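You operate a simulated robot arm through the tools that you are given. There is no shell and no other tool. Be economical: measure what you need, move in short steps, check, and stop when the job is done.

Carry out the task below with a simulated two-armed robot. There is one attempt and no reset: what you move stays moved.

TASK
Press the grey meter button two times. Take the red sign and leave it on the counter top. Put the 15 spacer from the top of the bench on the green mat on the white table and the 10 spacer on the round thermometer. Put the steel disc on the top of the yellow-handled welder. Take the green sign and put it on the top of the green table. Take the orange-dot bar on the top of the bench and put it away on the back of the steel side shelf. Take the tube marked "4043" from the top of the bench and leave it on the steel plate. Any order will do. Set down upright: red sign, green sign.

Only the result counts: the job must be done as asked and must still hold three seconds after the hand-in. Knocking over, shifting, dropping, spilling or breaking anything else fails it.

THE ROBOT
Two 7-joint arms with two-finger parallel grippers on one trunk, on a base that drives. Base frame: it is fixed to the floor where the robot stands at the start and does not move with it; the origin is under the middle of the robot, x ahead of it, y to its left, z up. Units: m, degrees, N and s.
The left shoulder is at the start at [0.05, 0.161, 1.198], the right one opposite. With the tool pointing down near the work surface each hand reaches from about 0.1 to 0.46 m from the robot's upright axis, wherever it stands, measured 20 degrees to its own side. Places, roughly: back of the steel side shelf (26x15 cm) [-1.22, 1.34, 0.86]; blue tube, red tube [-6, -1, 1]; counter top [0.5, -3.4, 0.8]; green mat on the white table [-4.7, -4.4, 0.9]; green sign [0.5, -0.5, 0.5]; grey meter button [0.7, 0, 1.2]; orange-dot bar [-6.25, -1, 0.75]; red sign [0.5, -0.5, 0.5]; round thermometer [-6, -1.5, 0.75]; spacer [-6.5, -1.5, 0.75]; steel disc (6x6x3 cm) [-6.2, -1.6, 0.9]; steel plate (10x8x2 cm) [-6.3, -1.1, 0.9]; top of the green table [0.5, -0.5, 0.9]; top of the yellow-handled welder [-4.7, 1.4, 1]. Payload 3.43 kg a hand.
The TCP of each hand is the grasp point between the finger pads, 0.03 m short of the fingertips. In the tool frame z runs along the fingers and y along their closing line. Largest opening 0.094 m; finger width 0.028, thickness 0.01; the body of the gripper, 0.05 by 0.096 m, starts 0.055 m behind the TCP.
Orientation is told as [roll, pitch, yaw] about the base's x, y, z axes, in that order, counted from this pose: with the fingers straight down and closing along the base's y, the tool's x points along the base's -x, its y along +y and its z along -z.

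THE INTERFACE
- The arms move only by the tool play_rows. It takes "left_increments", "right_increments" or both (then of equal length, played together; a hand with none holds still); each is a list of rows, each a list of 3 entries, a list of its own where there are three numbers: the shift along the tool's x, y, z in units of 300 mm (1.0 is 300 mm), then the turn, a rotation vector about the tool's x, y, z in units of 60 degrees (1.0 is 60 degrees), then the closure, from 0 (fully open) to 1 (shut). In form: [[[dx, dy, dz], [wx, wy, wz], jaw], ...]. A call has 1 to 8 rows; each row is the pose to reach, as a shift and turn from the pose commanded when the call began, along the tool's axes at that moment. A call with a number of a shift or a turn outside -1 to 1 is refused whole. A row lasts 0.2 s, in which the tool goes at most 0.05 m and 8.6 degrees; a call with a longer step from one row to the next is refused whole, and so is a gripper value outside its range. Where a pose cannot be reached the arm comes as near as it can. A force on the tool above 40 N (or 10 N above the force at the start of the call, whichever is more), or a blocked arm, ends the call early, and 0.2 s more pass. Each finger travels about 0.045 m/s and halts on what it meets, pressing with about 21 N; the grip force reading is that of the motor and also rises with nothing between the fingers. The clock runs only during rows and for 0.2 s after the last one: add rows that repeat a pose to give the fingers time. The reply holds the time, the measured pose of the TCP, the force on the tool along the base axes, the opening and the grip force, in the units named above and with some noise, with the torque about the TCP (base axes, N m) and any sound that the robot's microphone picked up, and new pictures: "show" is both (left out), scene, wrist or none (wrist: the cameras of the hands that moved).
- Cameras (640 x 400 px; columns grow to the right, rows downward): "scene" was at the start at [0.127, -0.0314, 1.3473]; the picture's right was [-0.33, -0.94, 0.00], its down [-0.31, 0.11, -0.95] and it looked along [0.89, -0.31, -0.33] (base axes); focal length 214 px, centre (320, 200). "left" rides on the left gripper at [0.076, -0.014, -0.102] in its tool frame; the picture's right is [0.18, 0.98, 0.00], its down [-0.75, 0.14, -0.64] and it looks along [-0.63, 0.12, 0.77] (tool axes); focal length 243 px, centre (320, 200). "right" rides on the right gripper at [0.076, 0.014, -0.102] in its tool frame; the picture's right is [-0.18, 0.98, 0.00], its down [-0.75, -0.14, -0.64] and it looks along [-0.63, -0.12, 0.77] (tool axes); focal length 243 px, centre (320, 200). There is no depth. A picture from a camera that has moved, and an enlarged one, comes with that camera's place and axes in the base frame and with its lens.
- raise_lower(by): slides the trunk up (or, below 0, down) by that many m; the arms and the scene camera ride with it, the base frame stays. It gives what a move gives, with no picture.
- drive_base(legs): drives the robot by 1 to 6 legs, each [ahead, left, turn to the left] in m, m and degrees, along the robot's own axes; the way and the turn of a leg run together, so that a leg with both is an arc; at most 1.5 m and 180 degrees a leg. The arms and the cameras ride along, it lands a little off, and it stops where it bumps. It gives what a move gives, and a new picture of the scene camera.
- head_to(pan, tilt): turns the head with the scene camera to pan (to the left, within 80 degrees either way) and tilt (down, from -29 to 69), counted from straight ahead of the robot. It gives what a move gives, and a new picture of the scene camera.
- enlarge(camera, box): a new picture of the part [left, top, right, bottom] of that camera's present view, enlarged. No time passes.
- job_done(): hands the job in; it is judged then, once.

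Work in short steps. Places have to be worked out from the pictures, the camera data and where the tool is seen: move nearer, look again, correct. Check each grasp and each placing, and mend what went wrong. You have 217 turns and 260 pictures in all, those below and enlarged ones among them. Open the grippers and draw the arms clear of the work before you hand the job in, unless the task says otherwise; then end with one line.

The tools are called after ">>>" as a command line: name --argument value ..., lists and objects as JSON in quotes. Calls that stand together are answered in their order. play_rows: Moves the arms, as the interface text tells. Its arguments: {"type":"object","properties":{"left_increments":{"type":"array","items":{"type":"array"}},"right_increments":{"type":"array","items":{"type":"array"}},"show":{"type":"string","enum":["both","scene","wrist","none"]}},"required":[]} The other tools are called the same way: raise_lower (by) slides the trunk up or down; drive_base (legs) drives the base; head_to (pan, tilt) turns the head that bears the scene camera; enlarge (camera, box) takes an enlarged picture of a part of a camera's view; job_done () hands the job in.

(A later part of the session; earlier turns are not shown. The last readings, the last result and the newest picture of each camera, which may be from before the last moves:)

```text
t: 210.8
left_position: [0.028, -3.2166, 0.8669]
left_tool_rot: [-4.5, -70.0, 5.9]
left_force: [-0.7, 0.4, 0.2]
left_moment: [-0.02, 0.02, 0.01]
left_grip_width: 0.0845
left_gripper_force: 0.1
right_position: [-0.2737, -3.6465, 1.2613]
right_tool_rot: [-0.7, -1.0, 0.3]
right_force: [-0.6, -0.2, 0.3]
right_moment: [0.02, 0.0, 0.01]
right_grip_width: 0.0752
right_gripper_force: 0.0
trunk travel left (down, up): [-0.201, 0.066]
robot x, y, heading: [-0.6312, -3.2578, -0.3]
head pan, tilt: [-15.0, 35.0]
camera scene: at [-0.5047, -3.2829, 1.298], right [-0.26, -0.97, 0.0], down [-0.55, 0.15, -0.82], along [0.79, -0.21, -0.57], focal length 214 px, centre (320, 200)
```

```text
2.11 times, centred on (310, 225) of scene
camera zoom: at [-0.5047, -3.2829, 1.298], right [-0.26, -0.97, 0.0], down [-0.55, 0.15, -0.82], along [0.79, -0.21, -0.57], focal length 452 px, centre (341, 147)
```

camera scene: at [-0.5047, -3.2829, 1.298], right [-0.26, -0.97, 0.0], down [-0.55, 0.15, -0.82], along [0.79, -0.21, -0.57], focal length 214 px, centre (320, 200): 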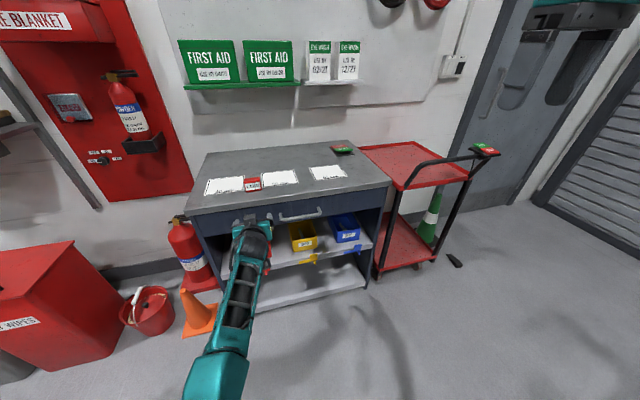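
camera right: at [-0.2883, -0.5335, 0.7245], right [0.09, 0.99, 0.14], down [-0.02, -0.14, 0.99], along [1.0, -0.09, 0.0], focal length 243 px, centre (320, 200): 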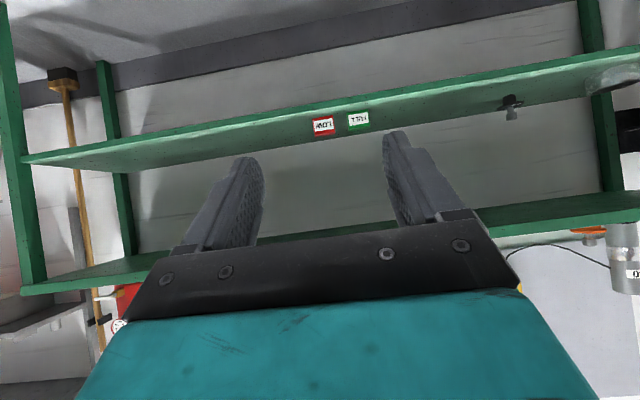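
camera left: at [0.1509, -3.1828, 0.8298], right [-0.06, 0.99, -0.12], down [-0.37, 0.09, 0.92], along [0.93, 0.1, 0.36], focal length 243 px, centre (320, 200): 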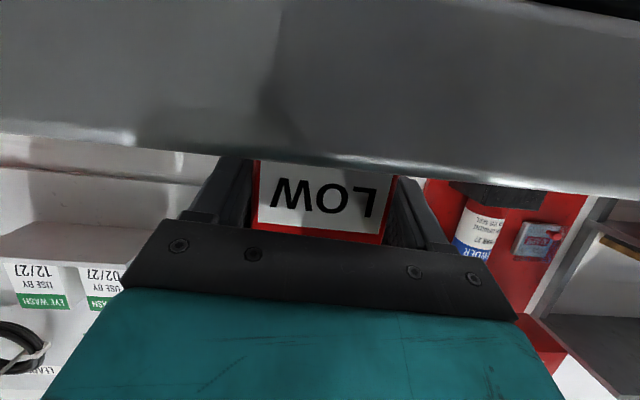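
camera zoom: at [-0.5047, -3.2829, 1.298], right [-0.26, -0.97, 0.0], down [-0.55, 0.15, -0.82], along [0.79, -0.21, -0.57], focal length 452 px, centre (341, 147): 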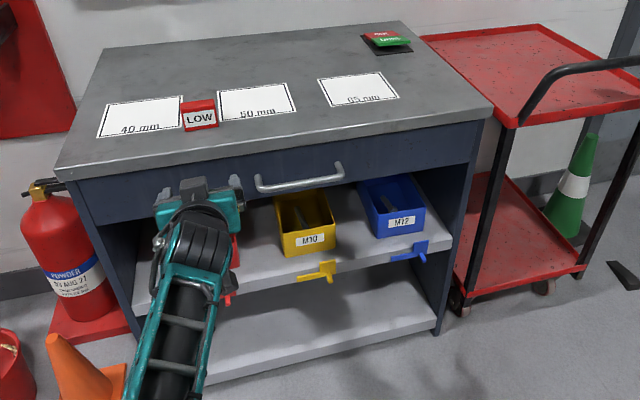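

The red sign stands upright in the gap. Now fold the left arm back to the home pose.

>>> play_rows --left_increments '[[[-0.11, 0, -0.04], [0, 0.04, 0], 0], [[-0.22, 0, -0.08], [0, 0.1, 0], 0], [[-0.33, 0, -0.12], [0, 0.18, 0], 0], [[-0.44, 0, -0.16], [0, 0.27, 0], 0], [[-0.55, 0, -0.2], [0, 0.38, 0], 0], [[-0.66, 0, -0.24], [0, 0.48, 0], 0], [[-0.77, 0, -0.28], [0, 0.58, 0], 0], [[-0.87, 0, -0.32], [0, 0.66, 0], 0]]' --show "none"

>>> play_rows --left_increments '[[[0.08, 0.04, -0.1], [0, 0.1, 0], 0], [[0.16, 0.08, -0.2], [0, 0.2, 0], 0], [[0.24, 0.12, -0.28], [0, 0.3, 0], 0], [[0.32, 0.16, -0.35], [0, 0.4, 0], 0], [[0.4, 0.2, -0.4], [0, 0.48, 0], 0], [[0.48, 0.24, -0.44], [0, 0.5, 0], 0], [[0.55, 0.28, -0.47], [0, 0.5, 0], 0]]' --show "none"

>>> head_to --pan -75 --tilt 20

```text
t: 212.6
left_position: [0.0263, -3.2097, 1.144]
left_tool_rot: [-1.9, -30.3, 2.4]
left_force: [-0.2, 0.4, -0.2]
left_moment: [0.02, 0.0, -0.05]
left_grip_width: 0.0938
left_gripper_force: 0.0
right_position: [-0.2728, -3.6464, 1.2612]
right_tool_rot: [-0.7, -1.1, 0.3]
right_force: [0.6, -0.6, 0.4]
right_moment: [-0.01, 0.03, 0.01]
right_grip_width: 0.0752
right_gripper_force: 0.0
trunk travel left (down, up): [-0.201, 0.066]
robot x, y, heading: [-0.6299, -3.26, -0.1]
head pan, tilt: [-15.0, 35.0]
```

```text
t: 214.2
left_position: [-0.0396, -3.1414, 1.2246]
left_tool_rot: [-1.7, -0.5, 1.5]
left_force: [0.2, 0.0, -0.7]
left_moment: [-0.01, -0.02, 0.0]
left_grip_width: 0.0941
left_gripper_force: 0.1
left hand out of reach, approached as far as the arm can: row 2, 3, 4, 5, 6, 7
right_position: [-0.2737, -3.6452, 1.2607]
right_tool_rot: [-0.8, -1.0, 0.3]
right_force: [0.0, -0.1, -0.6]
right_moment: [-0.01, -0.01, 0.02]
right_grip_width: 0.0752
right_gripper_force: 0.0
trunk travel left (down, up): [-0.201, 0.066]
robot x, y, heading: [-0.6316, -3.2557, -0.4]
head pan, tilt: [-15.0, 35.0]
```

```text
t: 215.4
left_position: [-0.0399, -3.1411, 1.2251]
left_tool_rot: [-1.6, -0.4, 1.5]
left_force: [0.4, 0.5, -0.3]
left_moment: [-0.02, 0.03, 0.01]
left_grip_width: 0.0941
left_gripper_force: 0.1
right_position: [-0.2729, -3.6473, 1.2606]
right_tool_rot: [-0.7, -1.0, 0.4]
right_force: [0.2, 0.3, -0.7]
right_moment: [0.0, -0.02, 0.01]
right_grip_width: 0.0751
right_gripper_force: 0.0
trunk travel left (down, up): [-0.201, 0.066]
robot x, y, heading: [-0.6256, -3.2593, -0.2]
head pan, tilt: [-75.0, 20.0]
camera scene: at [-0.565, -3.35, 1.3217], right [-0.97, -0.26, 0.0], down [-0.09, 0.33, -0.94], along [0.24, -0.91, -0.34], focal length 214 px, centre (320, 200)
```

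scene: 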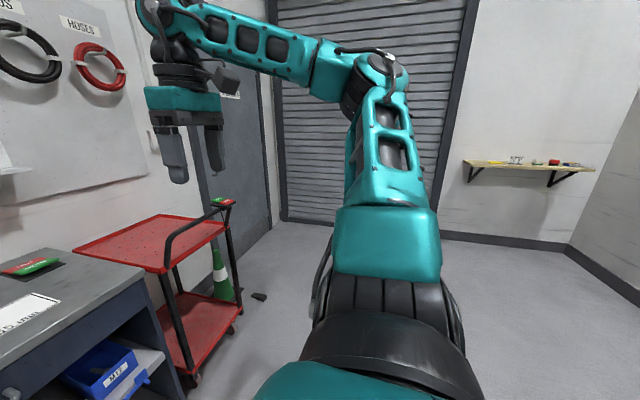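

Tool-down again. I tuck the left hand closer and turn right 90° to see the room to the west.

>>> play_rows --left_increments '[[[0.14, 0.07, 0], [0, 0, 0], 0], [[0.28, 0.14, 0], [0, 0, 0], 0], [[0.42, 0.2, 0], [0, 0, 0], 0], [[0.56, 0.26, 0], [0, 0, 0], 0], [[0.7, 0.33, 0], [0, 0, 0], 0]]' --show "none"

>>> drive_base --legs '[[0, 0, -110]]'

>>> head_to --pan -50 --tilt 20

```text
t: 216.7
left_position: [-0.0399, -3.1436, 1.2242]
left_tool_rot: [-1.6, -0.4, 1.5]
left_force: [0.1, -0.1, 0.0]
left_moment: [0.0, 0.02, 0.0]
left_grip_width: 0.0938
left_gripper_force: 0.0
left hand out of reach, approached as far as the arm can: row 1, 2, 3, 4, 5
right_position: [-0.2731, -3.6467, 1.2616]
right_tool_rot: [-0.7, -1.0, 0.3]
right_force: [0.2, 0.1, 0.3]
right_moment: [0.0, -0.02, 0.02]
right_grip_width: 0.0755
right_gripper_force: 0.0
trunk travel left (down, up): [-0.201, 0.066]
robot x, y, heading: [-0.6243, -3.2581, -0.2]
head pan, tilt: [-75.0, 20.0]
```

```text
t: 221.7
left_position: [-0.7282, -3.851, 1.2258]
left_tool_rot: [-1.6, -0.4, -109.4]
left_force: [0.3, 0.2, 0.3]
left_moment: [-0.01, 0.04, 0.06]
left_grip_width: 0.0941
left_gripper_force: 0.1
right_position: [-1.1148, -3.4531, 1.2615]
right_tool_rot: [-0.8, -0.9, -110.5]
right_force: [0.2, -0.8, -0.5]
right_moment: [-0.03, -0.02, -0.04]
right_grip_width: 0.0753
right_gripper_force: 0.1
trunk travel left (down, up): [-0.201, 0.066]
robot x, y, heading: [-0.6259, -3.2589, -110.9]
head pan, tilt: [-75.0, 20.0]
camera scene: at [-0.7361, -3.2878, 1.3217], right [0.1, 0.99, 0.0], down [0.34, -0.04, -0.94], along [-0.93, 0.1, -0.34], focal length 214 px, centre (320, 200)
```

scene: 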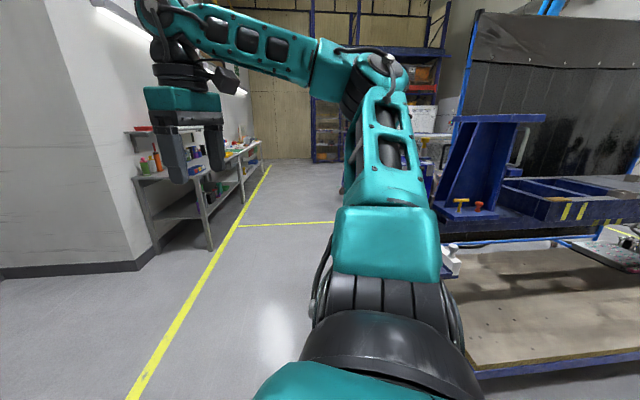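

```text
t: 222.6
left_position: [-0.7274, -3.8512, 1.2245]
left_tool_rot: [-1.6, -0.5, -109.3]
left_force: [-0.1, -0.3, 0.6]
left_moment: [-0.03, 0.0, -0.02]
left_grip_width: 0.0939
left_gripper_force: 0.0
right_position: [-1.1159, -3.4536, 1.2613]
right_tool_rot: [-0.7, -1.0, -110.5]
right_force: [-0.6, -0.3, 0.6]
right_moment: [0.0, -0.01, -0.01]
right_grip_width: 0.075
right_gripper_force: 0.0
trunk travel left (down, up): [-0.201, 0.066]
robot x, y, heading: [-0.6299, -3.2568, -110.7]
head pan, tilt: [-50.0, 20.0]
camera scene: at [-0.7314, -3.3278, 1.3217], right [-0.33, 0.95, 0.0], down [0.32, 0.11, -0.94], along [-0.89, -0.31, -0.34], focal length 214 px, centre (320, 200)
```

scene: 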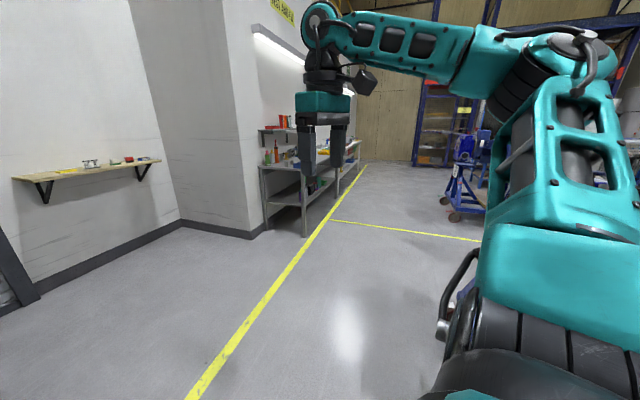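

There is a clear aisle westward at y ≈ -3.6. I turn to face west and drive along it.

>>> drive_base --legs '[[0, 0, -69.5], [0.6, 0.4, 0], [1.5, 0, 0], [0.8, 0, 0]]'

>>> head_to --pan 0 --tilt 15

```text
t: 240.6
left_position: [-4.131, -3.7183, 1.2252]
left_tool_rot: [-1.6, -0.3, -179.6]
left_force: [-0.2, -0.9, -0.2]
left_moment: [-0.01, -0.01, -0.01]
left_grip_width: 0.0942
left_gripper_force: 0.0
right_position: [-3.8881, -3.2177, 1.2618]
right_tool_rot: [-0.7, -1.0, 179.3]
right_force: [0.0, -0.1, 0.2]
right_moment: [0.01, 0.01, -0.01]
right_grip_width: 0.0751
right_gripper_force: 0.1
trunk travel left (down, up): [-0.201, 0.066]
robot x, y, heading: [-3.5381, -3.6108, 178.9]
head pan, tilt: [-50.0, 20.0]
camera scene: at [-3.6398, -3.54, 1.3217], right [0.78, 0.63, 0.0], down [0.21, -0.27, -0.94], along [-0.59, 0.73, -0.34], focal length 214 px, centre (320, 200)
```

scene: 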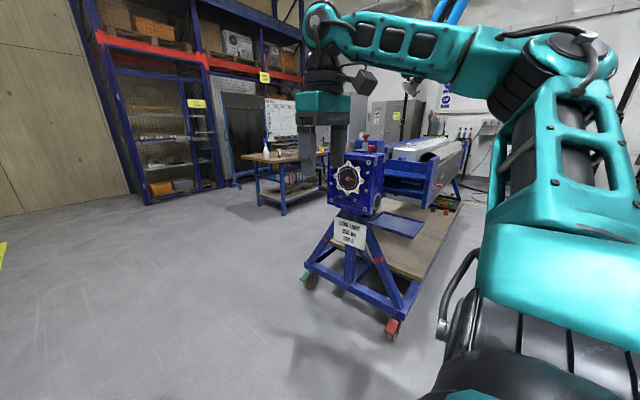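

```text
t: 241.8
left_position: [-4.1315, -3.7197, 1.2248]
left_tool_rot: [-1.5, -0.4, -179.5]
left_force: [0.1, 0.2, 0.5]
left_moment: [0.02, -0.02, 0.03]
left_grip_width: 0.094
left_gripper_force: 0.0
right_position: [-3.8873, -3.2191, 1.2616]
right_tool_rot: [-0.7, -1.0, 179.4]
right_force: [-0.7, 0.6, 0.5]
right_moment: [0.02, -0.01, 0.0]
right_grip_width: 0.0749
right_gripper_force: 0.0
trunk travel left (down, up): [-0.201, 0.066]
robot x, y, heading: [-3.5408, -3.6098, 178.8]
head pan, tilt: [0.0, 15.0]
camera scene: at [-3.6744, -3.6106, 1.3299], right [0.02, 1.0, 0.0], down [0.26, -0.01, -0.97], along [-0.97, 0.02, -0.26], focal length 214 px, centre (320, 200)
```

scene: 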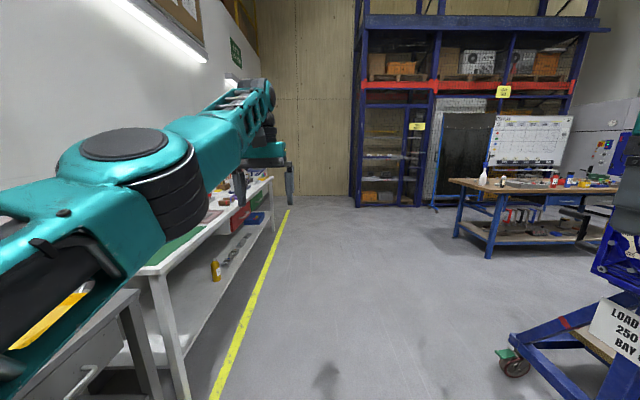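

The white table is on the left, the wooden bench with blue legs ahead right. I move on west past the cart and look at the bench.

>>> drive_base --legs '[[0.5, 0.25, 0], [1.2, 0, 0]]'

```text
t: 250.7
left_position: [-5.8395, -3.9352, 1.2248]
left_tool_rot: [-1.6, -0.4, -179.3]
left_force: [0.2, -0.1, -0.4]
left_moment: [0.02, 0.02, -0.01]
left_grip_width: 0.0939
left_gripper_force: 0.0
right_position: [-5.5981, -3.4349, 1.2617]
right_tool_rot: [-0.7, -1.0, 179.6]
right_force: [-0.5, 0.5, 0.4]
right_moment: [0.0, 0.05, 0.01]
right_grip_width: 0.0752
right_gripper_force: 0.0
trunk travel left (down, up): [-0.201, 0.066]
robot x, y, heading: [-5.2512, -3.826, 179.0]
head pan, tilt: [0.0, 15.0]
camera scene: at [-5.3845, -3.8251, 1.3298], right [0.02, 1.0, 0.0], down [0.26, 0.0, -0.97], along [-0.97, 0.02, -0.26], focal length 214 px, centre (320, 200)
```

scene: 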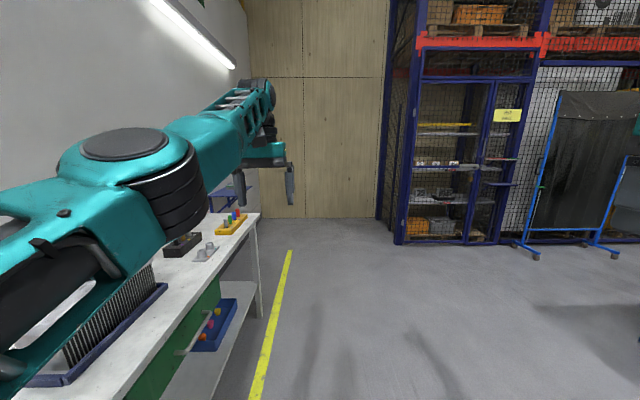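

I went left instead of right; I move away from the white table and turn to face north-west toward the bench.

>>> drive_base --legs '[[0, -0.9, 0], [0, 0, -90]]'

>>> head_to --pan 20 --tilt 20

```text
t: 262.8
left_position: [-5.3529, -2.3319, 1.2255]
left_tool_rot: [-1.5, -0.4, 91.3]
left_force: [0.7, -0.2, 0.5]
left_moment: [0.03, 0.02, 0.03]
left_grip_width: 0.0941
left_gripper_force: 0.1
right_position: [-4.8498, -2.5677, 1.2619]
right_tool_rot: [-0.8, -1.0, 90.2]
right_force: [-1.1, -0.2, -0.8]
right_moment: [-0.01, -0.01, -0.01]
right_grip_width: 0.0752
right_gripper_force: 0.1
trunk travel left (down, up): [-0.201, 0.066]
robot x, y, heading: [-5.2361, -2.9206, 89.7]
head pan, tilt: [0.0, 15.0]
camera scene: at [-5.2385, -2.7878, 1.3299], right [1.0, -0.01, 0.0], down [0.0, -0.26, -0.97], along [0.0, 0.97, -0.26], focal length 214 px, centre (320, 200)
```

scene: 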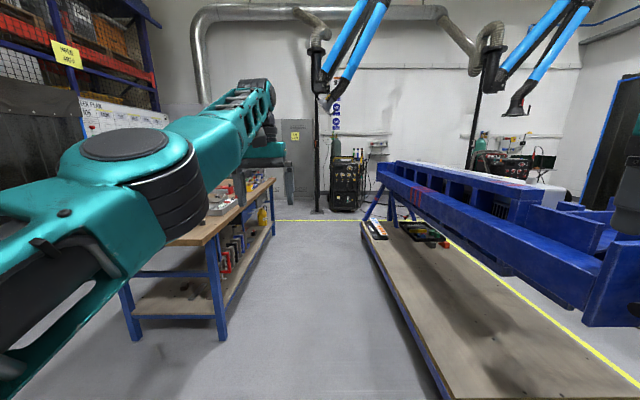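

```text
t: 263.6
left_position: [-5.3529, -2.3319, 1.2254]
left_tool_rot: [-1.5, -0.4, 91.3]
left_force: [-0.6, 0.3, -0.1]
left_moment: [0.01, 0.0, 0.0]
left_grip_width: 0.0942
left_gripper_force: 0.1
right_position: [-4.8494, -2.5673, 1.2619]
right_tool_rot: [-0.8, -0.9, 90.1]
right_force: [0.2, -0.3, -0.4]
right_moment: [0.01, 0.05, 0.0]
right_grip_width: 0.0754
right_gripper_force: 0.1
trunk travel left (down, up): [-0.201, 0.066]
robot x, y, heading: [-5.2369, -2.9195, 89.7]
head pan, tilt: [20.0, 20.0]
camera scene: at [-5.2704, -2.7935, 1.3217], right [0.94, 0.34, 0.0], down [0.12, -0.32, -0.94], along [-0.32, 0.88, -0.34], focal length 214 px, centre (320, 200)
```

scene: 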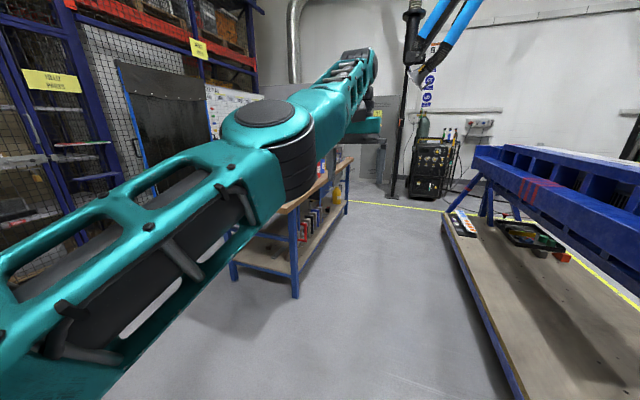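

Bench top is hidden by the left arm; I bring the left hand to its home pose.

>>> play_rows --left_increments '[[[0.08, -0.08, -0.06], [0, 0, 0], 0], [[0.18, -0.16, -0.12], [0, 0, 0], 0], [[0.3, -0.24, -0.18], [0, 0, 0], 0], [[0.42, -0.32, -0.23], [0, 0, 0], 0], [[0.54, -0.4, -0.23], [0, 0, 0], 0], [[0.66, -0.43, -0.23], [0, 0, 0], 0], [[0.78, -0.43, -0.23], [0, 0, 0], 0]]' --show "none"

>>> drive_base --legs '[[0.9, 0, 0], [0.6, 0, 90]]'

```text
t: 265.2
left_position: [-5.2741, -2.3988, 1.3044]
left_tool_rot: [-2.2, -0.4, 91.9]
left_force: [-1.2, 0.2, -0.7]
left_moment: [0.01, 0.03, -0.02]
left_grip_width: 0.0943
left_gripper_force: 0.1
left hand out of reach, approached as far as the arm can: row 1, 2, 3, 4, 5, 6, 7
right_position: [-4.85, -2.5676, 1.2622]
right_tool_rot: [-0.7, -1.0, 90.1]
right_force: [0.3, 0.7, -0.7]
right_moment: [-0.01, 0.02, -0.02]
right_grip_width: 0.0754
right_gripper_force: 0.2
trunk travel left (down, up): [-0.201, 0.066]
robot x, y, heading: [-5.2378, -2.9198, 89.9]
head pan, tilt: [20.0, 20.0]
```

```text
t: 273.8
left_position: [-6.088, -1.7013, 1.3047]
left_tool_rot: [-2.1, -0.5, -176.9]
left_force: [-0.4, -0.1, 0.9]
left_moment: [0.0, 0.0, 0.01]
left_grip_width: 0.0939
left_gripper_force: 0.0
right_position: [-5.9275, -1.2748, 1.2618]
right_tool_rot: [-0.7, -0.9, -178.7]
right_force: [0.2, 0.0, 0.6]
right_moment: [0.01, 0.0, -0.01]
right_grip_width: 0.0754
right_gripper_force: 0.1
trunk travel left (down, up): [-0.201, 0.066]
robot x, y, heading: [-5.5654, -1.6563, -179.1]
head pan, tilt: [20.0, 20.0]
cut short: leg 2
camera scene: at [-5.6946, -1.6892, 1.3217], right [-0.36, 0.93, 0.0], down [0.32, 0.12, -0.94], along [-0.88, -0.34, -0.34], focal length 214 px, centre (320, 200)
```

scene: 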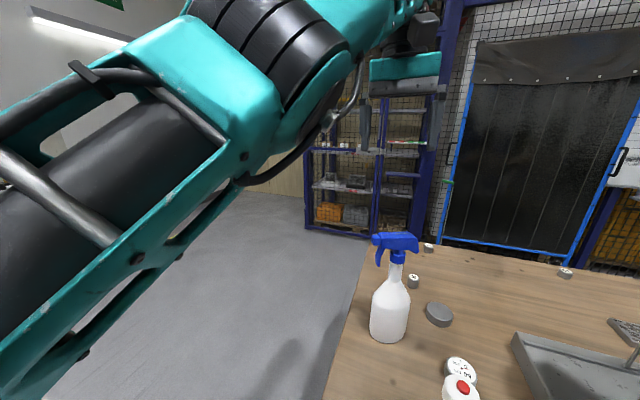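

The base reached the bench edge. I back a few cm and look down on the bench.

>>> drive_base --legs '[[-0.04, 0, 0]]'

>>> head_to --pan -25 --tilt 40

```text
t: 274.7
left_position: [-6.0461, -1.7023, 1.3057]
left_tool_rot: [-2.1, -0.5, -176.7]
left_force: [1.2, -0.6, 0.1]
left_moment: [0.02, 0.01, 0.02]
left_grip_width: 0.0941
left_gripper_force: 0.0
right_position: [-5.8862, -1.273, 1.2617]
right_tool_rot: [-0.8, -1.1, -178.7]
right_force: [0.2, -1.0, 0.6]
right_moment: [0.0, 0.03, -0.01]
right_grip_width: 0.0753
right_gripper_force: 0.1
trunk travel left (down, up): [-0.201, 0.066]
robot x, y, heading: [-5.5273, -1.6561, -179.4]
head pan, tilt: [20.0, 20.0]
camera scene: at [-5.6535, -1.6884, 1.3219], right [-0.36, 0.93, 0.0], down [0.32, 0.12, -0.94], along [-0.88, -0.34, -0.34], focal length 214 px, centre (320, 200)
```

scene: 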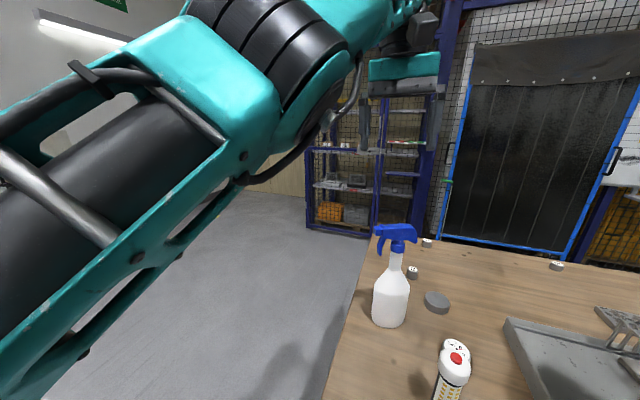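

```text
t: 275.8
left_position: [-6.0477, -1.7019, 1.3042]
left_tool_rot: [-2.3, -0.4, -176.7]
left_force: [0.9, -1.0, -0.1]
left_moment: [0.02, 0.01, -0.01]
left_grip_width: 0.0942
left_gripper_force: 0.1
right_position: [-5.888, -1.2717, 1.2611]
right_tool_rot: [-0.7, -1.0, -178.6]
right_force: [-0.6, -0.5, 0.2]
right_moment: [0.01, -0.01, 0.01]
right_grip_width: 0.075
right_gripper_force: 0.0
trunk travel left (down, up): [-0.201, 0.066]
robot x, y, heading: [-5.5253, -1.6547, -178.9]
head pan, tilt: [-25.0, 40.0]
camera scene: at [-5.6454, -1.6205, 1.2903], right [0.41, 0.91, 0.0], down [0.59, -0.26, -0.77], along [-0.7, 0.31, -0.64], focal length 214 px, centre (320, 200)
```

scene: 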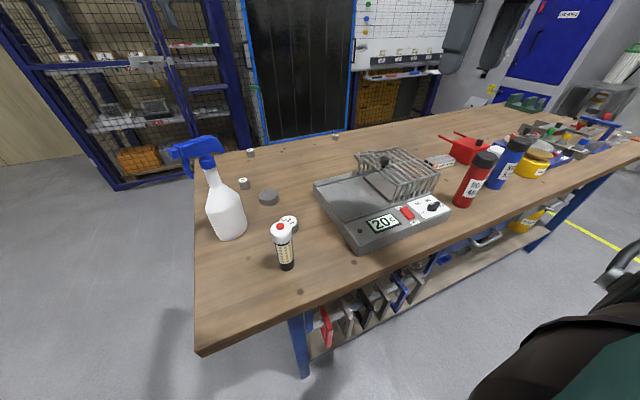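

I enlarge both halves of the bench top.

>>> enlarge --camera "scene" --box '[190, 125, 360, 285]'

>>> enlarge --camera "scene" --box '[300, 90, 640, 260]'

```text
2.50 times, centred on (275, 205) of scene
camera zoom: at [-5.6454, -1.6205, 1.2903], right [0.41, 0.91, 0.0], down [0.59, -0.26, -0.77], along [-0.7, 0.31, -0.64], focal length 536 px, centre (432, 188)
```

zoom: 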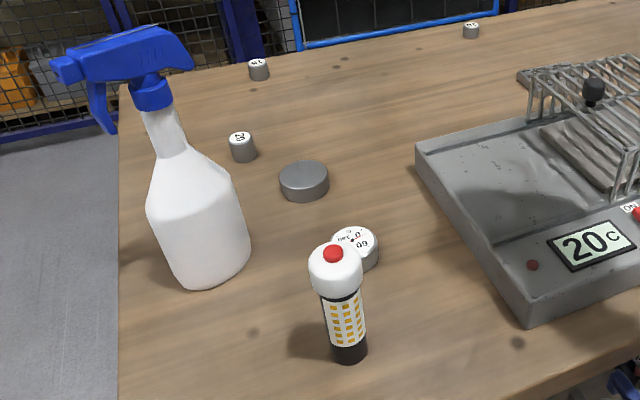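

```text
1.88 times, centred on (470, 175) of scene
camera zoom: at [-5.6454, -1.6205, 1.2903], right [0.41, 0.91, 0.0], down [0.59, -0.26, -0.77], along [-0.7, 0.31, -0.64], focal length 404 px, centre (38, 247)
```

zoom: 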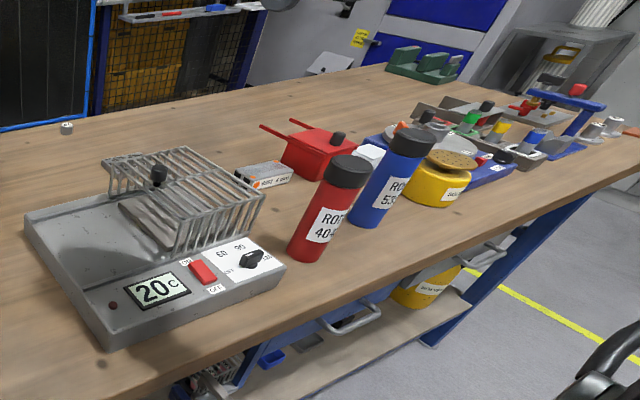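

Let me zoom in more on the details.

>>> enlarge --camera "scene" --box '[350, 130, 470, 230]'

>>> enlarge --camera "scene" --box '[440, 85, 640, 210]'

>>> enlarge --camera "scene" --box '[230, 125, 350, 200]'

```text
4.00 times, centred on (410, 180) of scene
camera zoom: at [-5.6454, -1.6205, 1.2903], right [0.41, 0.91, 0.0], down [0.59, -0.26, -0.77], along [-0.7, 0.31, -0.64], focal length 858 px, centre (-40, 280)
```

zoom: 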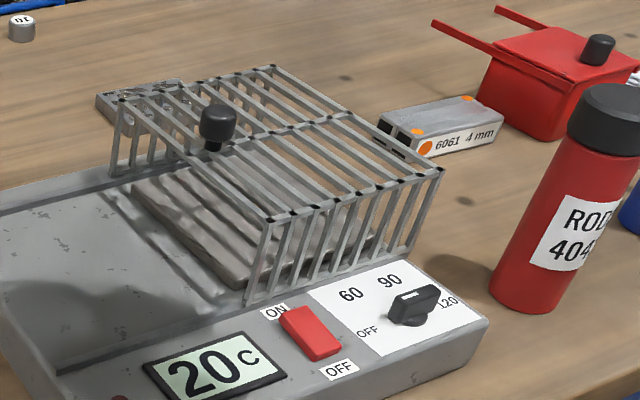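

```text
3.20 times, centred on (540, 148) of scene
camera zoom: at [-5.6454, -1.6205, 1.2903], right [0.41, 0.91, 0.0], down [0.59, -0.26, -0.77], along [-0.7, 0.31, -0.64], focal length 686 px, centre (-384, 368)
```

zoom: 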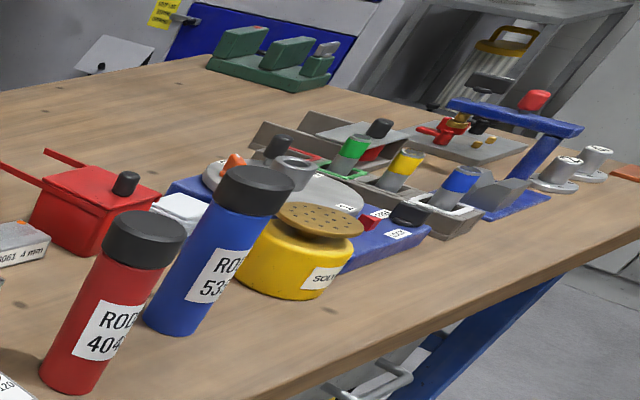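

```text
5.33 times, centred on (290, 162) of scene
camera zoom: at [-5.6454, -1.6205, 1.2903], right [0.41, 0.91, 0.0], down [0.59, -0.26, -0.77], along [-0.7, 0.31, -0.64], focal length 1144 px, centre (480, 400)
```

zoom: 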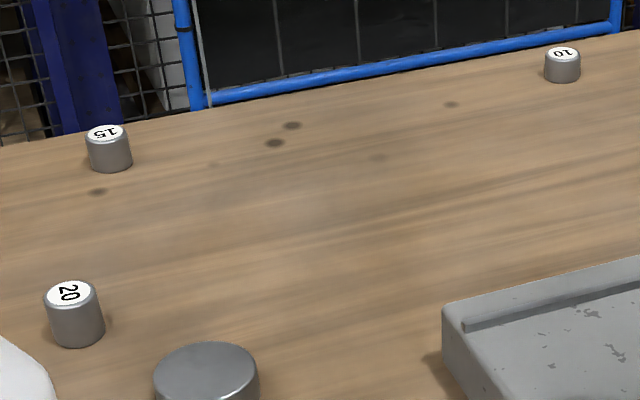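

All items located: 15 and 10 spacers near the west edge, disc, thermometer, 6061 bar with orange dots, red tube "404x", and the textured steel plate behind the heater at about (-6.30,-1.12). Plan: keep an arm in a tilted working pose and position with base and trunk. I back off and slide right first.

>>> drive_base --legs '[[-0.25, 0, 0], [0, -0.38, -1]]'

>>> play_rows --right_increments '[[[-0.07, 0.06, 0.07], [0, -0.09, 0], 0.1], [[-0.14, 0.12, 0.14], [0, -0.18, 0], 0.1], [[-0.21, 0.18, 0.21], [0, -0.27, 0], 0.1], [[-0.28, 0.24, 0.28], [0, -0.36, 0], 0.1], [[-0.36, 0.3, 0.36], [0, -0.46, 0], 0.1], [[-0.44, 0.36, 0.44], [0, -0.56, 0], 0.1], [[-0.52, 0.42, 0.52], [0, -0.66, 0], 0.1], [[-0.6, 0.45, 0.6], [0, -0.75, 0], 0.1]]' --show "wrist"

```text
t: 281.1
left_position: [-5.7982, -1.3088, 1.304]
left_tool_rot: [-2.2, -0.3, -178.0]
left_force: [-0.3, -0.6, 0.2]
left_moment: [-0.03, -0.03, 0.03]
left_grip_width: 0.0941
left_gripper_force: 0.1
right_position: [-5.6298, -0.8841, 1.2613]
right_tool_rot: [-0.7, -1.1, -179.9]
right_force: [0.0, 0.1, -0.1]
right_moment: [0.03, -0.01, -0.03]
right_grip_width: 0.0752
right_gripper_force: 0.1
trunk travel left (down, up): [-0.201, 0.066]
robot x, y, heading: [-5.276, -1.2749, 179.6]
head pan, tilt: [-25.0, 40.0]
camera scene: at [-5.395, -1.2361, 1.2903], right [0.43, 0.9, 0.0], down [0.58, -0.28, -0.77], along [-0.69, 0.33, -0.64], focal length 214 px, centre (320, 200)
```

scene: 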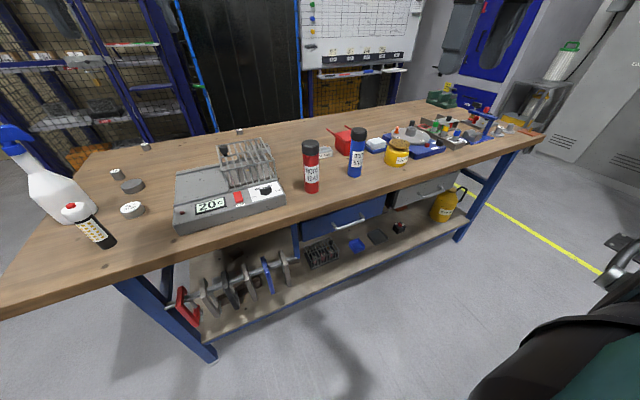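

```text
t: 282.9
left_position: [-5.7997, -1.3082, 1.3041]
left_tool_rot: [-2.4, -0.3, -178.0]
left_force: [-0.4, 0.5, 0.3]
left_moment: [0.01, -0.05, -0.02]
left_grip_width: 0.094
left_gripper_force: 0.0
right_position: [-5.813, -1.0176, 1.083]
right_tool_rot: [-0.8, -46.0, -179.2]
right_force: [-0.1, -0.2, -1.2]
right_moment: [0.02, -0.02, 0.0]
right_grip_width: 0.0846
right_gripper_force: 0.0
trunk travel left (down, up): [-0.201, 0.066]
robot x, y, heading: [-5.2786, -1.27, 179.5]
head pan, tilt: [-25.0, 40.0]
camera right: at [-5.6867, -1.0318, 1.1], right [-0.13, -0.98, 0.12], down [-0.06, 0.13, 0.99], along [-0.99, 0.12, -0.08], focal length 243 px, centre (320, 200)
```

right: 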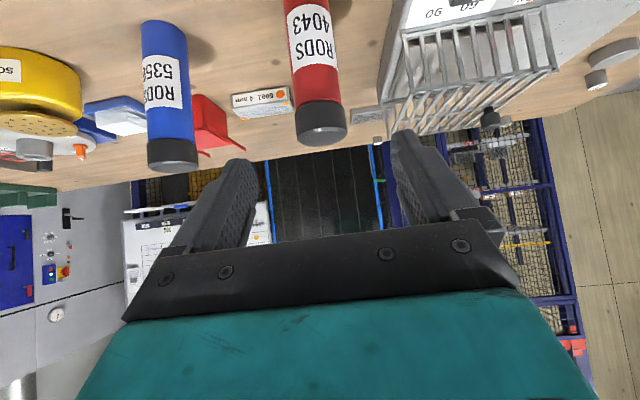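

Red tube reads "RODS 4043", at (-5.916,-1.015), top z ≈ 1.01. I lower the trunk 0.138 and drive forward 0.10 to straddle it.

>>> raise_lower --by -0.135

>>> drive_base --legs '[[0.06, 0, 0]]'

>>> enlarge --camera "right" --box '[0, 0, 640, 400]'

```text
t: 284.5
left_position: [-5.7983, -1.3096, 1.1701]
left_tool_rot: [-2.3, -0.5, -178.0]
left_force: [0.2, 0.3, -0.4]
left_moment: [0.02, -0.01, -0.01]
left_grip_width: 0.094
left_gripper_force: 0.1
right_position: [-5.8118, -1.0169, 0.9491]
right_tool_rot: [-1.2, -46.0, -179.2]
right_force: [-0.3, 0.6, 0.5]
right_moment: [0.02, 0.0, 0.0]
right_grip_width: 0.0846
right_gripper_force: 0.0
trunk travel left (down, up): [-0.066, 0.201]
robot x, y, heading: [-5.2773, -1.2737, 179.9]
head pan, tilt: [-25.0, 40.0]
```

```text
t: 285.5
left_position: [-5.8588, -1.3086, 1.1692]
left_tool_rot: [-2.3, -0.5, -177.9]
left_force: [-0.5, -0.5, -0.1]
left_moment: [0.0, -0.02, 0.01]
left_grip_width: 0.0939
left_gripper_force: 0.1
right_position: [-5.8714, -1.0169, 0.9485]
right_tool_rot: [-1.1, -46.0, -179.3]
right_force: [0.3, -0.3, 0.3]
right_moment: [-0.01, 0.01, 0.0]
right_grip_width: 0.0847
right_gripper_force: 0.1
trunk travel left (down, up): [-0.066, 0.201]
robot x, y, heading: [-5.3355, -1.2707, 179.5]
head pan, tilt: [-25.0, 40.0]
camera scene: at [-5.4544, -1.2359, 1.1552], right [0.43, 0.9, 0.0], down [0.58, -0.28, -0.77], along [-0.69, 0.33, -0.64], focal length 214 px, centre (320, 200)
```

scene: 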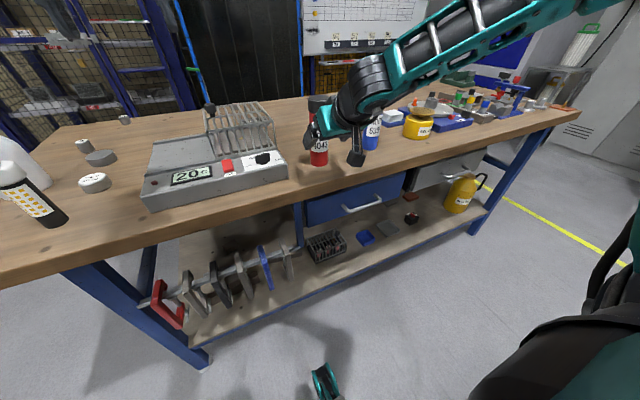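

```text
1.00 times, centred on (320, 200) of right (not enlarged: the box is as wide or as high as the picture)
camera zoom: at [-5.7452, -1.0312, 0.9654], right [-0.13, -0.98, 0.12], down [-0.06, 0.13, 0.99], along [-0.99, 0.12, -0.08], focal length 243 px, centre (320, 200)
```

zoom: 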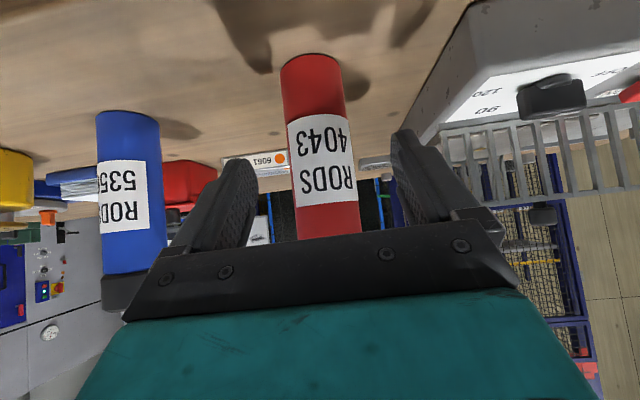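

Centred. To avoid the cap touching the palm I raise 2 cm, then go forward 4 cm and close.

>>> raise_lower --by 0.02

>>> drive_base --legs '[[0.037, 0, 0]]'

>>> play_rows --right_increments '[[[0, 0, 0], [0, 0, 0], 0.4], [[0, 0, 0], [0, 0, 0], 0.7], [[0, 0, 0], [0, 0, 0], 1], [[0, 0, 0], [0, 0, 0], 1], [[0, 0, 0], [0, 0, 0], 1]]' --show "wrist"

```text
t: 286.2
left_position: [-5.8588, -1.3091, 1.1898]
left_tool_rot: [-2.4, -0.4, -177.9]
left_force: [-0.2, 0.6, 0.9]
left_moment: [-0.05, -0.01, 0.01]
left_grip_width: 0.094
left_gripper_force: 0.1
right_position: [-5.8715, -1.0168, 0.9686]
right_tool_rot: [-1.0, -46.0, -179.2]
right_force: [-0.4, 0.3, 0.2]
right_moment: [0.03, 0.04, -0.01]
right_grip_width: 0.0847
right_gripper_force: 0.1
trunk travel left (down, up): [-0.086, 0.181]
robot x, y, heading: [-5.3339, -1.2684, 179.5]
head pan, tilt: [-25.0, 40.0]
```

```text
t: 287.0
left_position: [-5.8955, -1.309, 1.1893]
left_tool_rot: [-2.3, -0.3, -177.8]
left_force: [0.1, -0.3, 0.7]
left_moment: [-0.03, 0.0, 0.03]
left_grip_width: 0.0939
left_gripper_force: 0.1
right_position: [-5.9088, -1.0166, 0.9684]
right_tool_rot: [-1.0, -46.0, -179.2]
right_force: [-0.8, -0.3, -0.2]
right_moment: [0.0, 0.0, -0.01]
right_grip_width: 0.0847
right_gripper_force: 0.1
trunk travel left (down, up): [-0.086, 0.181]
robot x, y, heading: [-5.3727, -1.2722, 179.2]
head pan, tilt: [-25.0, 40.0]
camera scene: at [-5.4911, -1.2358, 1.1752], right [0.43, 0.9, 0.0], down [0.58, -0.27, -0.77], along [-0.69, 0.33, -0.64], focal length 214 px, centre (320, 200)
```

scene: 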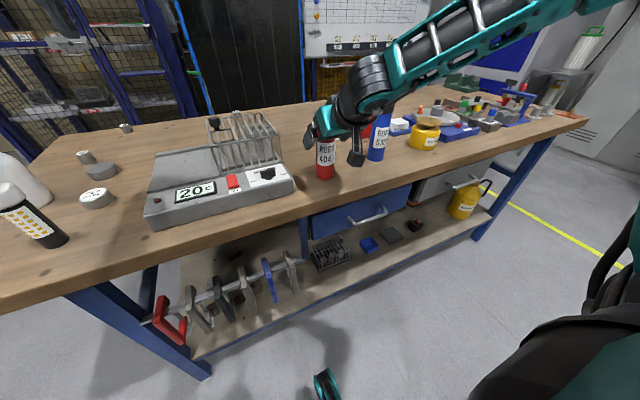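

```text
t: 288.2
left_position: [-5.8943, -1.3086, 1.1904]
left_tool_rot: [-2.3, -0.4, -177.9]
left_force: [-0.4, 0.2, 0.8]
left_moment: [0.02, -0.01, 0.01]
left_grip_width: 0.0941
left_gripper_force: 0.0
right_position: [-5.9082, -1.0177, 0.9694]
right_tool_rot: [-1.0, -46.0, -179.2]
right_force: [-0.6, 1.1, 0.8]
right_moment: [0.09, 0.12, -0.04]
right_grip_width: 0.0469
right_gripper_force: 20.4
trunk travel left (down, up): [-0.086, 0.181]
robot x, y, heading: [-5.376, -1.2748, 179.9]
head pan, tilt: [-25.0, 40.0]
camera right: at [-5.7815, -1.0311, 0.9858], right [-0.13, -0.98, 0.12], down [-0.06, 0.13, 0.99], along [-0.99, 0.12, -0.08], focal length 243 px, centre (320, 200)
```

right: 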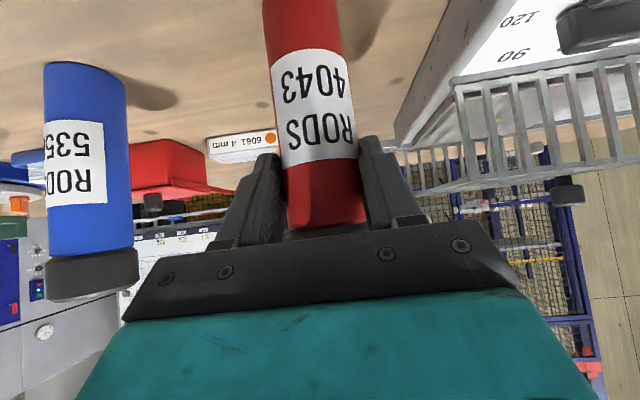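

Gripped. I lift, then drive around the south end to the west side of the bench.

>>> raise_lower --by 0.12

>>> drive_base --legs '[[-0.14, 0, 0], [0, 1.4, 0], [1.4, 0, 0], [0.55, 0, 0], [0, 0, 179]]'

>>> head_to --pan 30 --tilt 35

```text
t: 289.7
left_position: [-5.8949, -1.3079, 1.3091]
left_tool_rot: [-2.3, -0.4, -177.8]
left_force: [-0.1, -0.5, 0.1]
left_moment: [0.03, 0.0, 0.0]
left_grip_width: 0.0938
left_gripper_force: 0.1
right_position: [-5.9087, -1.0174, 1.0868]
right_tool_rot: [-1.1, -46.0, -179.2]
right_force: [-0.4, -0.5, -3.3]
right_moment: [-0.02, -0.07, -0.02]
right_grip_width: 0.0471
right_gripper_force: 21.6
trunk travel left (down, up): [-0.206, 0.061]
robot x, y, heading: [-5.3724, -1.2752, 179.6]
head pan, tilt: [-25.0, 40.0]
```

```text
t: 319.6
left_position: [-6.6327, -2.6624, 1.3096]
left_tool_rot: [-2.2, -0.3, 0.1]
left_force: [-0.3, -0.2, 0.1]
left_moment: [0.01, 0.01, -0.03]
left_grip_width: 0.0939
left_gripper_force: 0.1
right_position: [-6.6291, -2.9547, 1.0881]
right_tool_rot: [-1.1, -45.9, -1.1]
right_force: [-0.3, -0.1, -2.5]
right_moment: [0.02, 0.05, 0.04]
right_grip_width: 0.0469
right_gripper_force: 20.7
trunk travel left (down, up): [-0.206, 0.061]
robot x, y, heading: [-7.1565, -2.681, -2.3]
head pan, tilt: [-25.0, 40.0]
camera scene: at [-7.0412, -2.722, 1.2953], right [-0.46, -0.89, 0.0], down [-0.57, 0.29, -0.77], along [0.68, -0.35, -0.64], focal length 214 px, centre (320, 200)
```

scene: 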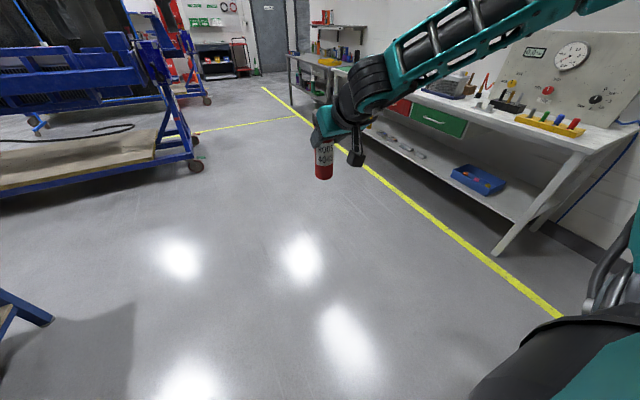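

```text
t: 320.8
left_position: [-6.6325, -2.6603, 1.3083]
left_tool_rot: [-2.3, -0.4, 0.1]
left_force: [0.1, 0.2, 0.8]
left_moment: [-0.01, 0.0, -0.01]
left_grip_width: 0.0936
left_gripper_force: 0.1
right_position: [-6.6293, -2.9545, 1.0883]
right_tool_rot: [-0.9, -46.1, -1.2]
right_force: [-0.6, 0.0, -2.5]
right_moment: [-0.01, 0.06, 0.04]
right_grip_width: 0.047
right_gripper_force: 21.4
trunk travel left (down, up): [-0.206, 0.061]
robot x, y, heading: [-7.1576, -2.6825, -2.3]
head pan, tilt: [30.0, 35.0]
camera scene: at [-7.0387, -2.6422, 1.3028], right [0.46, -0.89, 0.0], down [-0.51, -0.27, -0.82], along [0.73, 0.38, -0.57], focal length 214 px, centre (320, 200)
```

scene: 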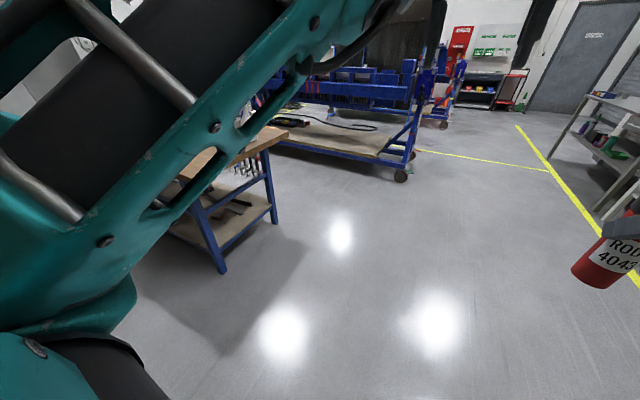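

Slide north along the west side.

>>> drive_base --legs '[[0, 0, 2.3], [0, 1.3, 0], [0, 0.5, 0]]'

>>> head_to --pan -15 --tilt 42

```text
t: 337.4
left_position: [-6.6187, -0.838, 1.3098]
left_tool_rot: [-2.2, -0.3, 1.8]
left_force: [1.0, -0.4, 0.1]
left_moment: [-0.03, -0.03, -0.02]
left_grip_width: 0.0938
left_gripper_force: 0.1
right_position: [-6.6069, -1.1314, 1.0883]
right_tool_rot: [-1.1, -46.0, 0.5]
right_force: [-0.1, 0.5, -3.5]
right_moment: [0.04, 0.03, 0.01]
right_grip_width: 0.0466
right_gripper_force: 20.3
trunk travel left (down, up): [-0.206, 0.061]
robot x, y, heading: [-7.1418, -0.8734, -0.7]
head pan, tilt: [30.0, 35.0]
camera scene: at [-7.026, -0.831, 1.3028], right [0.49, -0.87, 0.0], down [-0.5, -0.28, -0.82], along [0.71, 0.4, -0.57], focal length 214 px, centre (320, 200)
```

scene: 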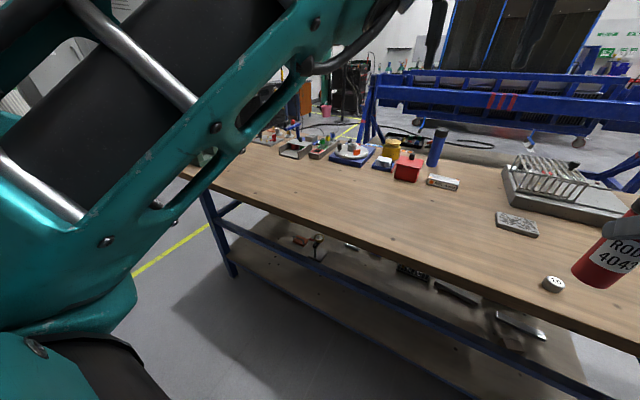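

```text
t: 338.5
left_position: [-6.6187, -0.8392, 1.3099]
left_tool_rot: [-2.3, -0.3, 1.8]
left_force: [-0.7, -0.2, 0.6]
left_moment: [0.01, -0.02, -0.02]
left_grip_width: 0.094
left_gripper_force: 0.0
right_position: [-6.6071, -1.131, 1.0879]
right_tool_rot: [-1.0, -46.0, 0.5]
right_force: [1.0, 0.0, -3.3]
right_moment: [-0.04, 0.06, -0.02]
right_grip_width: 0.0466
right_gripper_force: 20.8
trunk travel left (down, up): [-0.206, 0.061]
robot x, y, heading: [-7.1396, -0.8738, -0.6]
head pan, tilt: [-15.0, 42.0]
camera scene: at [-7.0221, -0.8968, 1.2923], right [-0.27, -0.96, 0.0], down [-0.64, 0.18, -0.74], along [0.72, -0.2, -0.67], focal length 214 px, centre (320, 200)
```

scene: 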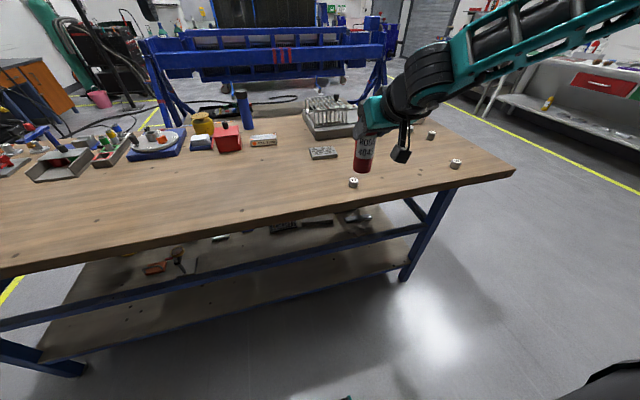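

Plate is at (-6.316,-1.106), 10 spacer at (-6.524,-1.147), west edge x ≈ -6.618. I extend the arm 6 cm, then drive over the plate.

>>> play_rows --right_increments '[[[-0.07, 0, 0.072], [0, 0, 0], 1], [[-0.139, 0, 0.144], [0, 0, 0], 1], [[-0.139, 0, 0.144], [0, 0, 0], 1]]' --show "none"

>>> drive_base --legs '[[0.22, 0.026, 0.6]]'

>>> enlarge --camera "right" --box '[0, 0, 640, 400]'

```text
t: 339.3
left_position: [-6.6194, -0.8388, 1.3103]
left_tool_rot: [-2.3, -0.5, 1.9]
left_force: [0.2, 0.3, -1.5]
left_moment: [0.01, 0.0, -0.02]
left_grip_width: 0.0937
left_gripper_force: 0.1
right_position: [-6.5473, -1.1298, 1.0902]
right_tool_rot: [-1.1, -45.9, 0.5]
right_force: [-0.8, 0.7, -3.7]
right_moment: [-0.02, 0.06, 0.0]
right_grip_width: 0.0469
right_gripper_force: 21.3
trunk travel left (down, up): [-0.206, 0.061]
robot x, y, heading: [-7.1396, -0.8746, -0.8]
head pan, tilt: [-15.0, 42.0]
```

```text
t: 341.0
left_position: [-6.3965, -0.8076, 1.3094]
left_tool_rot: [-2.3, -0.3, 2.5]
left_force: [-0.7, 0.0, 0.0]
left_moment: [0.02, 0.03, 0.01]
left_grip_width: 0.094
left_gripper_force: 0.1
right_position: [-6.3223, -1.0983, 1.0887]
right_tool_rot: [-1.0, -46.0, 1.2]
right_force: [-0.2, -0.3, -2.8]
right_moment: [-0.02, 0.0, 0.0]
right_grip_width: 0.0468
right_gripper_force: 20.4
trunk travel left (down, up): [-0.206, 0.061]
robot x, y, heading: [-6.9188, -0.8495, -0.2]
head pan, tilt: [-15.0, 42.0]
camera scene: at [-6.7986, -0.8703, 1.2922], right [-0.26, -0.97, 0.0], down [-0.65, 0.17, -0.74], along [0.72, -0.19, -0.67], focal length 214 px, centre (320, 200)
```

scene: 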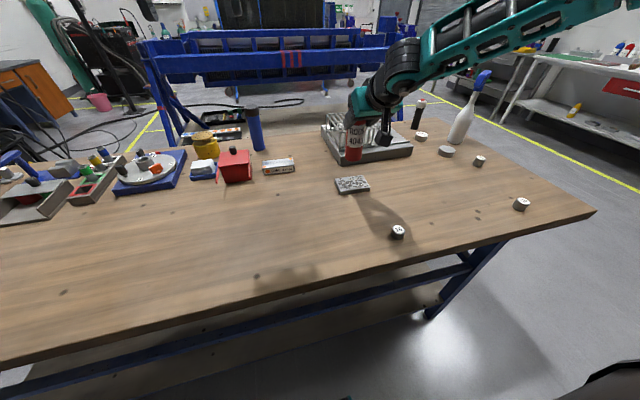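

```text
1.00 times, centred on (320, 200) of right (not enlarged: the box is as wide or as high as the picture)
camera zoom: at [-6.4481, -1.0851, 1.1053], right [0.12, 0.99, 0.12], down [0.06, -0.13, 0.99], along [0.99, -0.11, -0.08], focal length 243 px, centre (320, 200)
```

zoom: 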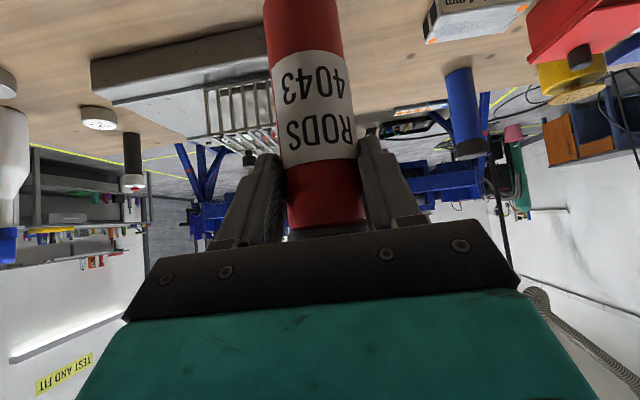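

Tube is over the plate. Lower with the trunk.

>>> raise_lower --by -0.088

>>> raise_lower --by -0.008

>>> enlarge --camera "scene" --box '[270, 110, 450, 230]'

```text
t: 342.2
left_position: [-6.3976, -0.8067, 1.221]
left_tool_rot: [-2.3, -0.5, 2.5]
left_force: [0.1, 0.1, -0.1]
left_moment: [-0.02, 0.0, -0.03]
left_grip_width: 0.0938
left_gripper_force: 0.2
right_position: [-6.3215, -1.0971, 1.0009]
right_tool_rot: [-1.0, -46.0, 1.2]
right_force: [-0.4, 0.2, -2.2]
right_moment: [0.01, 0.07, 0.02]
right_grip_width: 0.047
right_gripper_force: 20.9
trunk travel left (down, up): [-0.118, 0.149]
robot x, y, heading: [-6.9202, -0.8489, 0.1]
head pan, tilt: [-15.0, 42.0]
```

```text
t: 342.8
left_position: [-6.3982, -0.8073, 1.2146]
left_tool_rot: [-2.3, -0.4, 2.4]
left_force: [1.2, 0.4, -0.3]
left_moment: [0.02, -0.01, -0.01]
left_grip_width: 0.0939
left_gripper_force: 0.1
right_position: [-6.323, -1.0971, 0.9924]
right_tool_rot: [-1.1, -45.9, 1.2]
right_force: [-0.3, -0.3, -3.5]
right_moment: [-0.01, 0.05, -0.01]
right_grip_width: 0.0468
right_gripper_force: 20.5
trunk travel left (down, up): [-0.11, 0.157]
robot x, y, heading: [-6.9197, -0.8451, 0.1]
head pan, tilt: [-15.0, 42.0]
```

```text
3.33 times, centred on (360, 170) of scene
camera zoom: at [-6.7994, -0.8703, 1.1963], right [-0.26, -0.97, 0.0], down [-0.65, 0.17, -0.74], along [0.72, -0.19, -0.67], focal length 715 px, centre (187, 300)
```

zoom: 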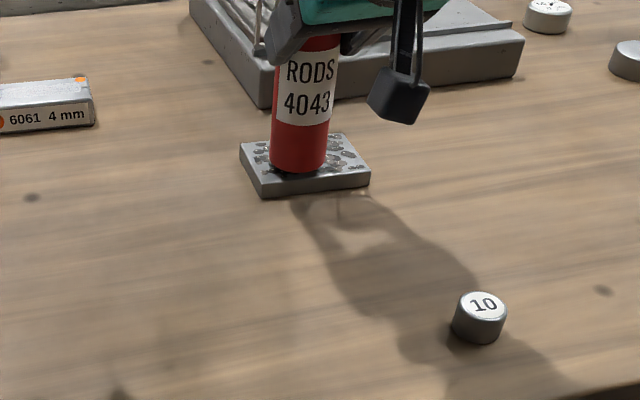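

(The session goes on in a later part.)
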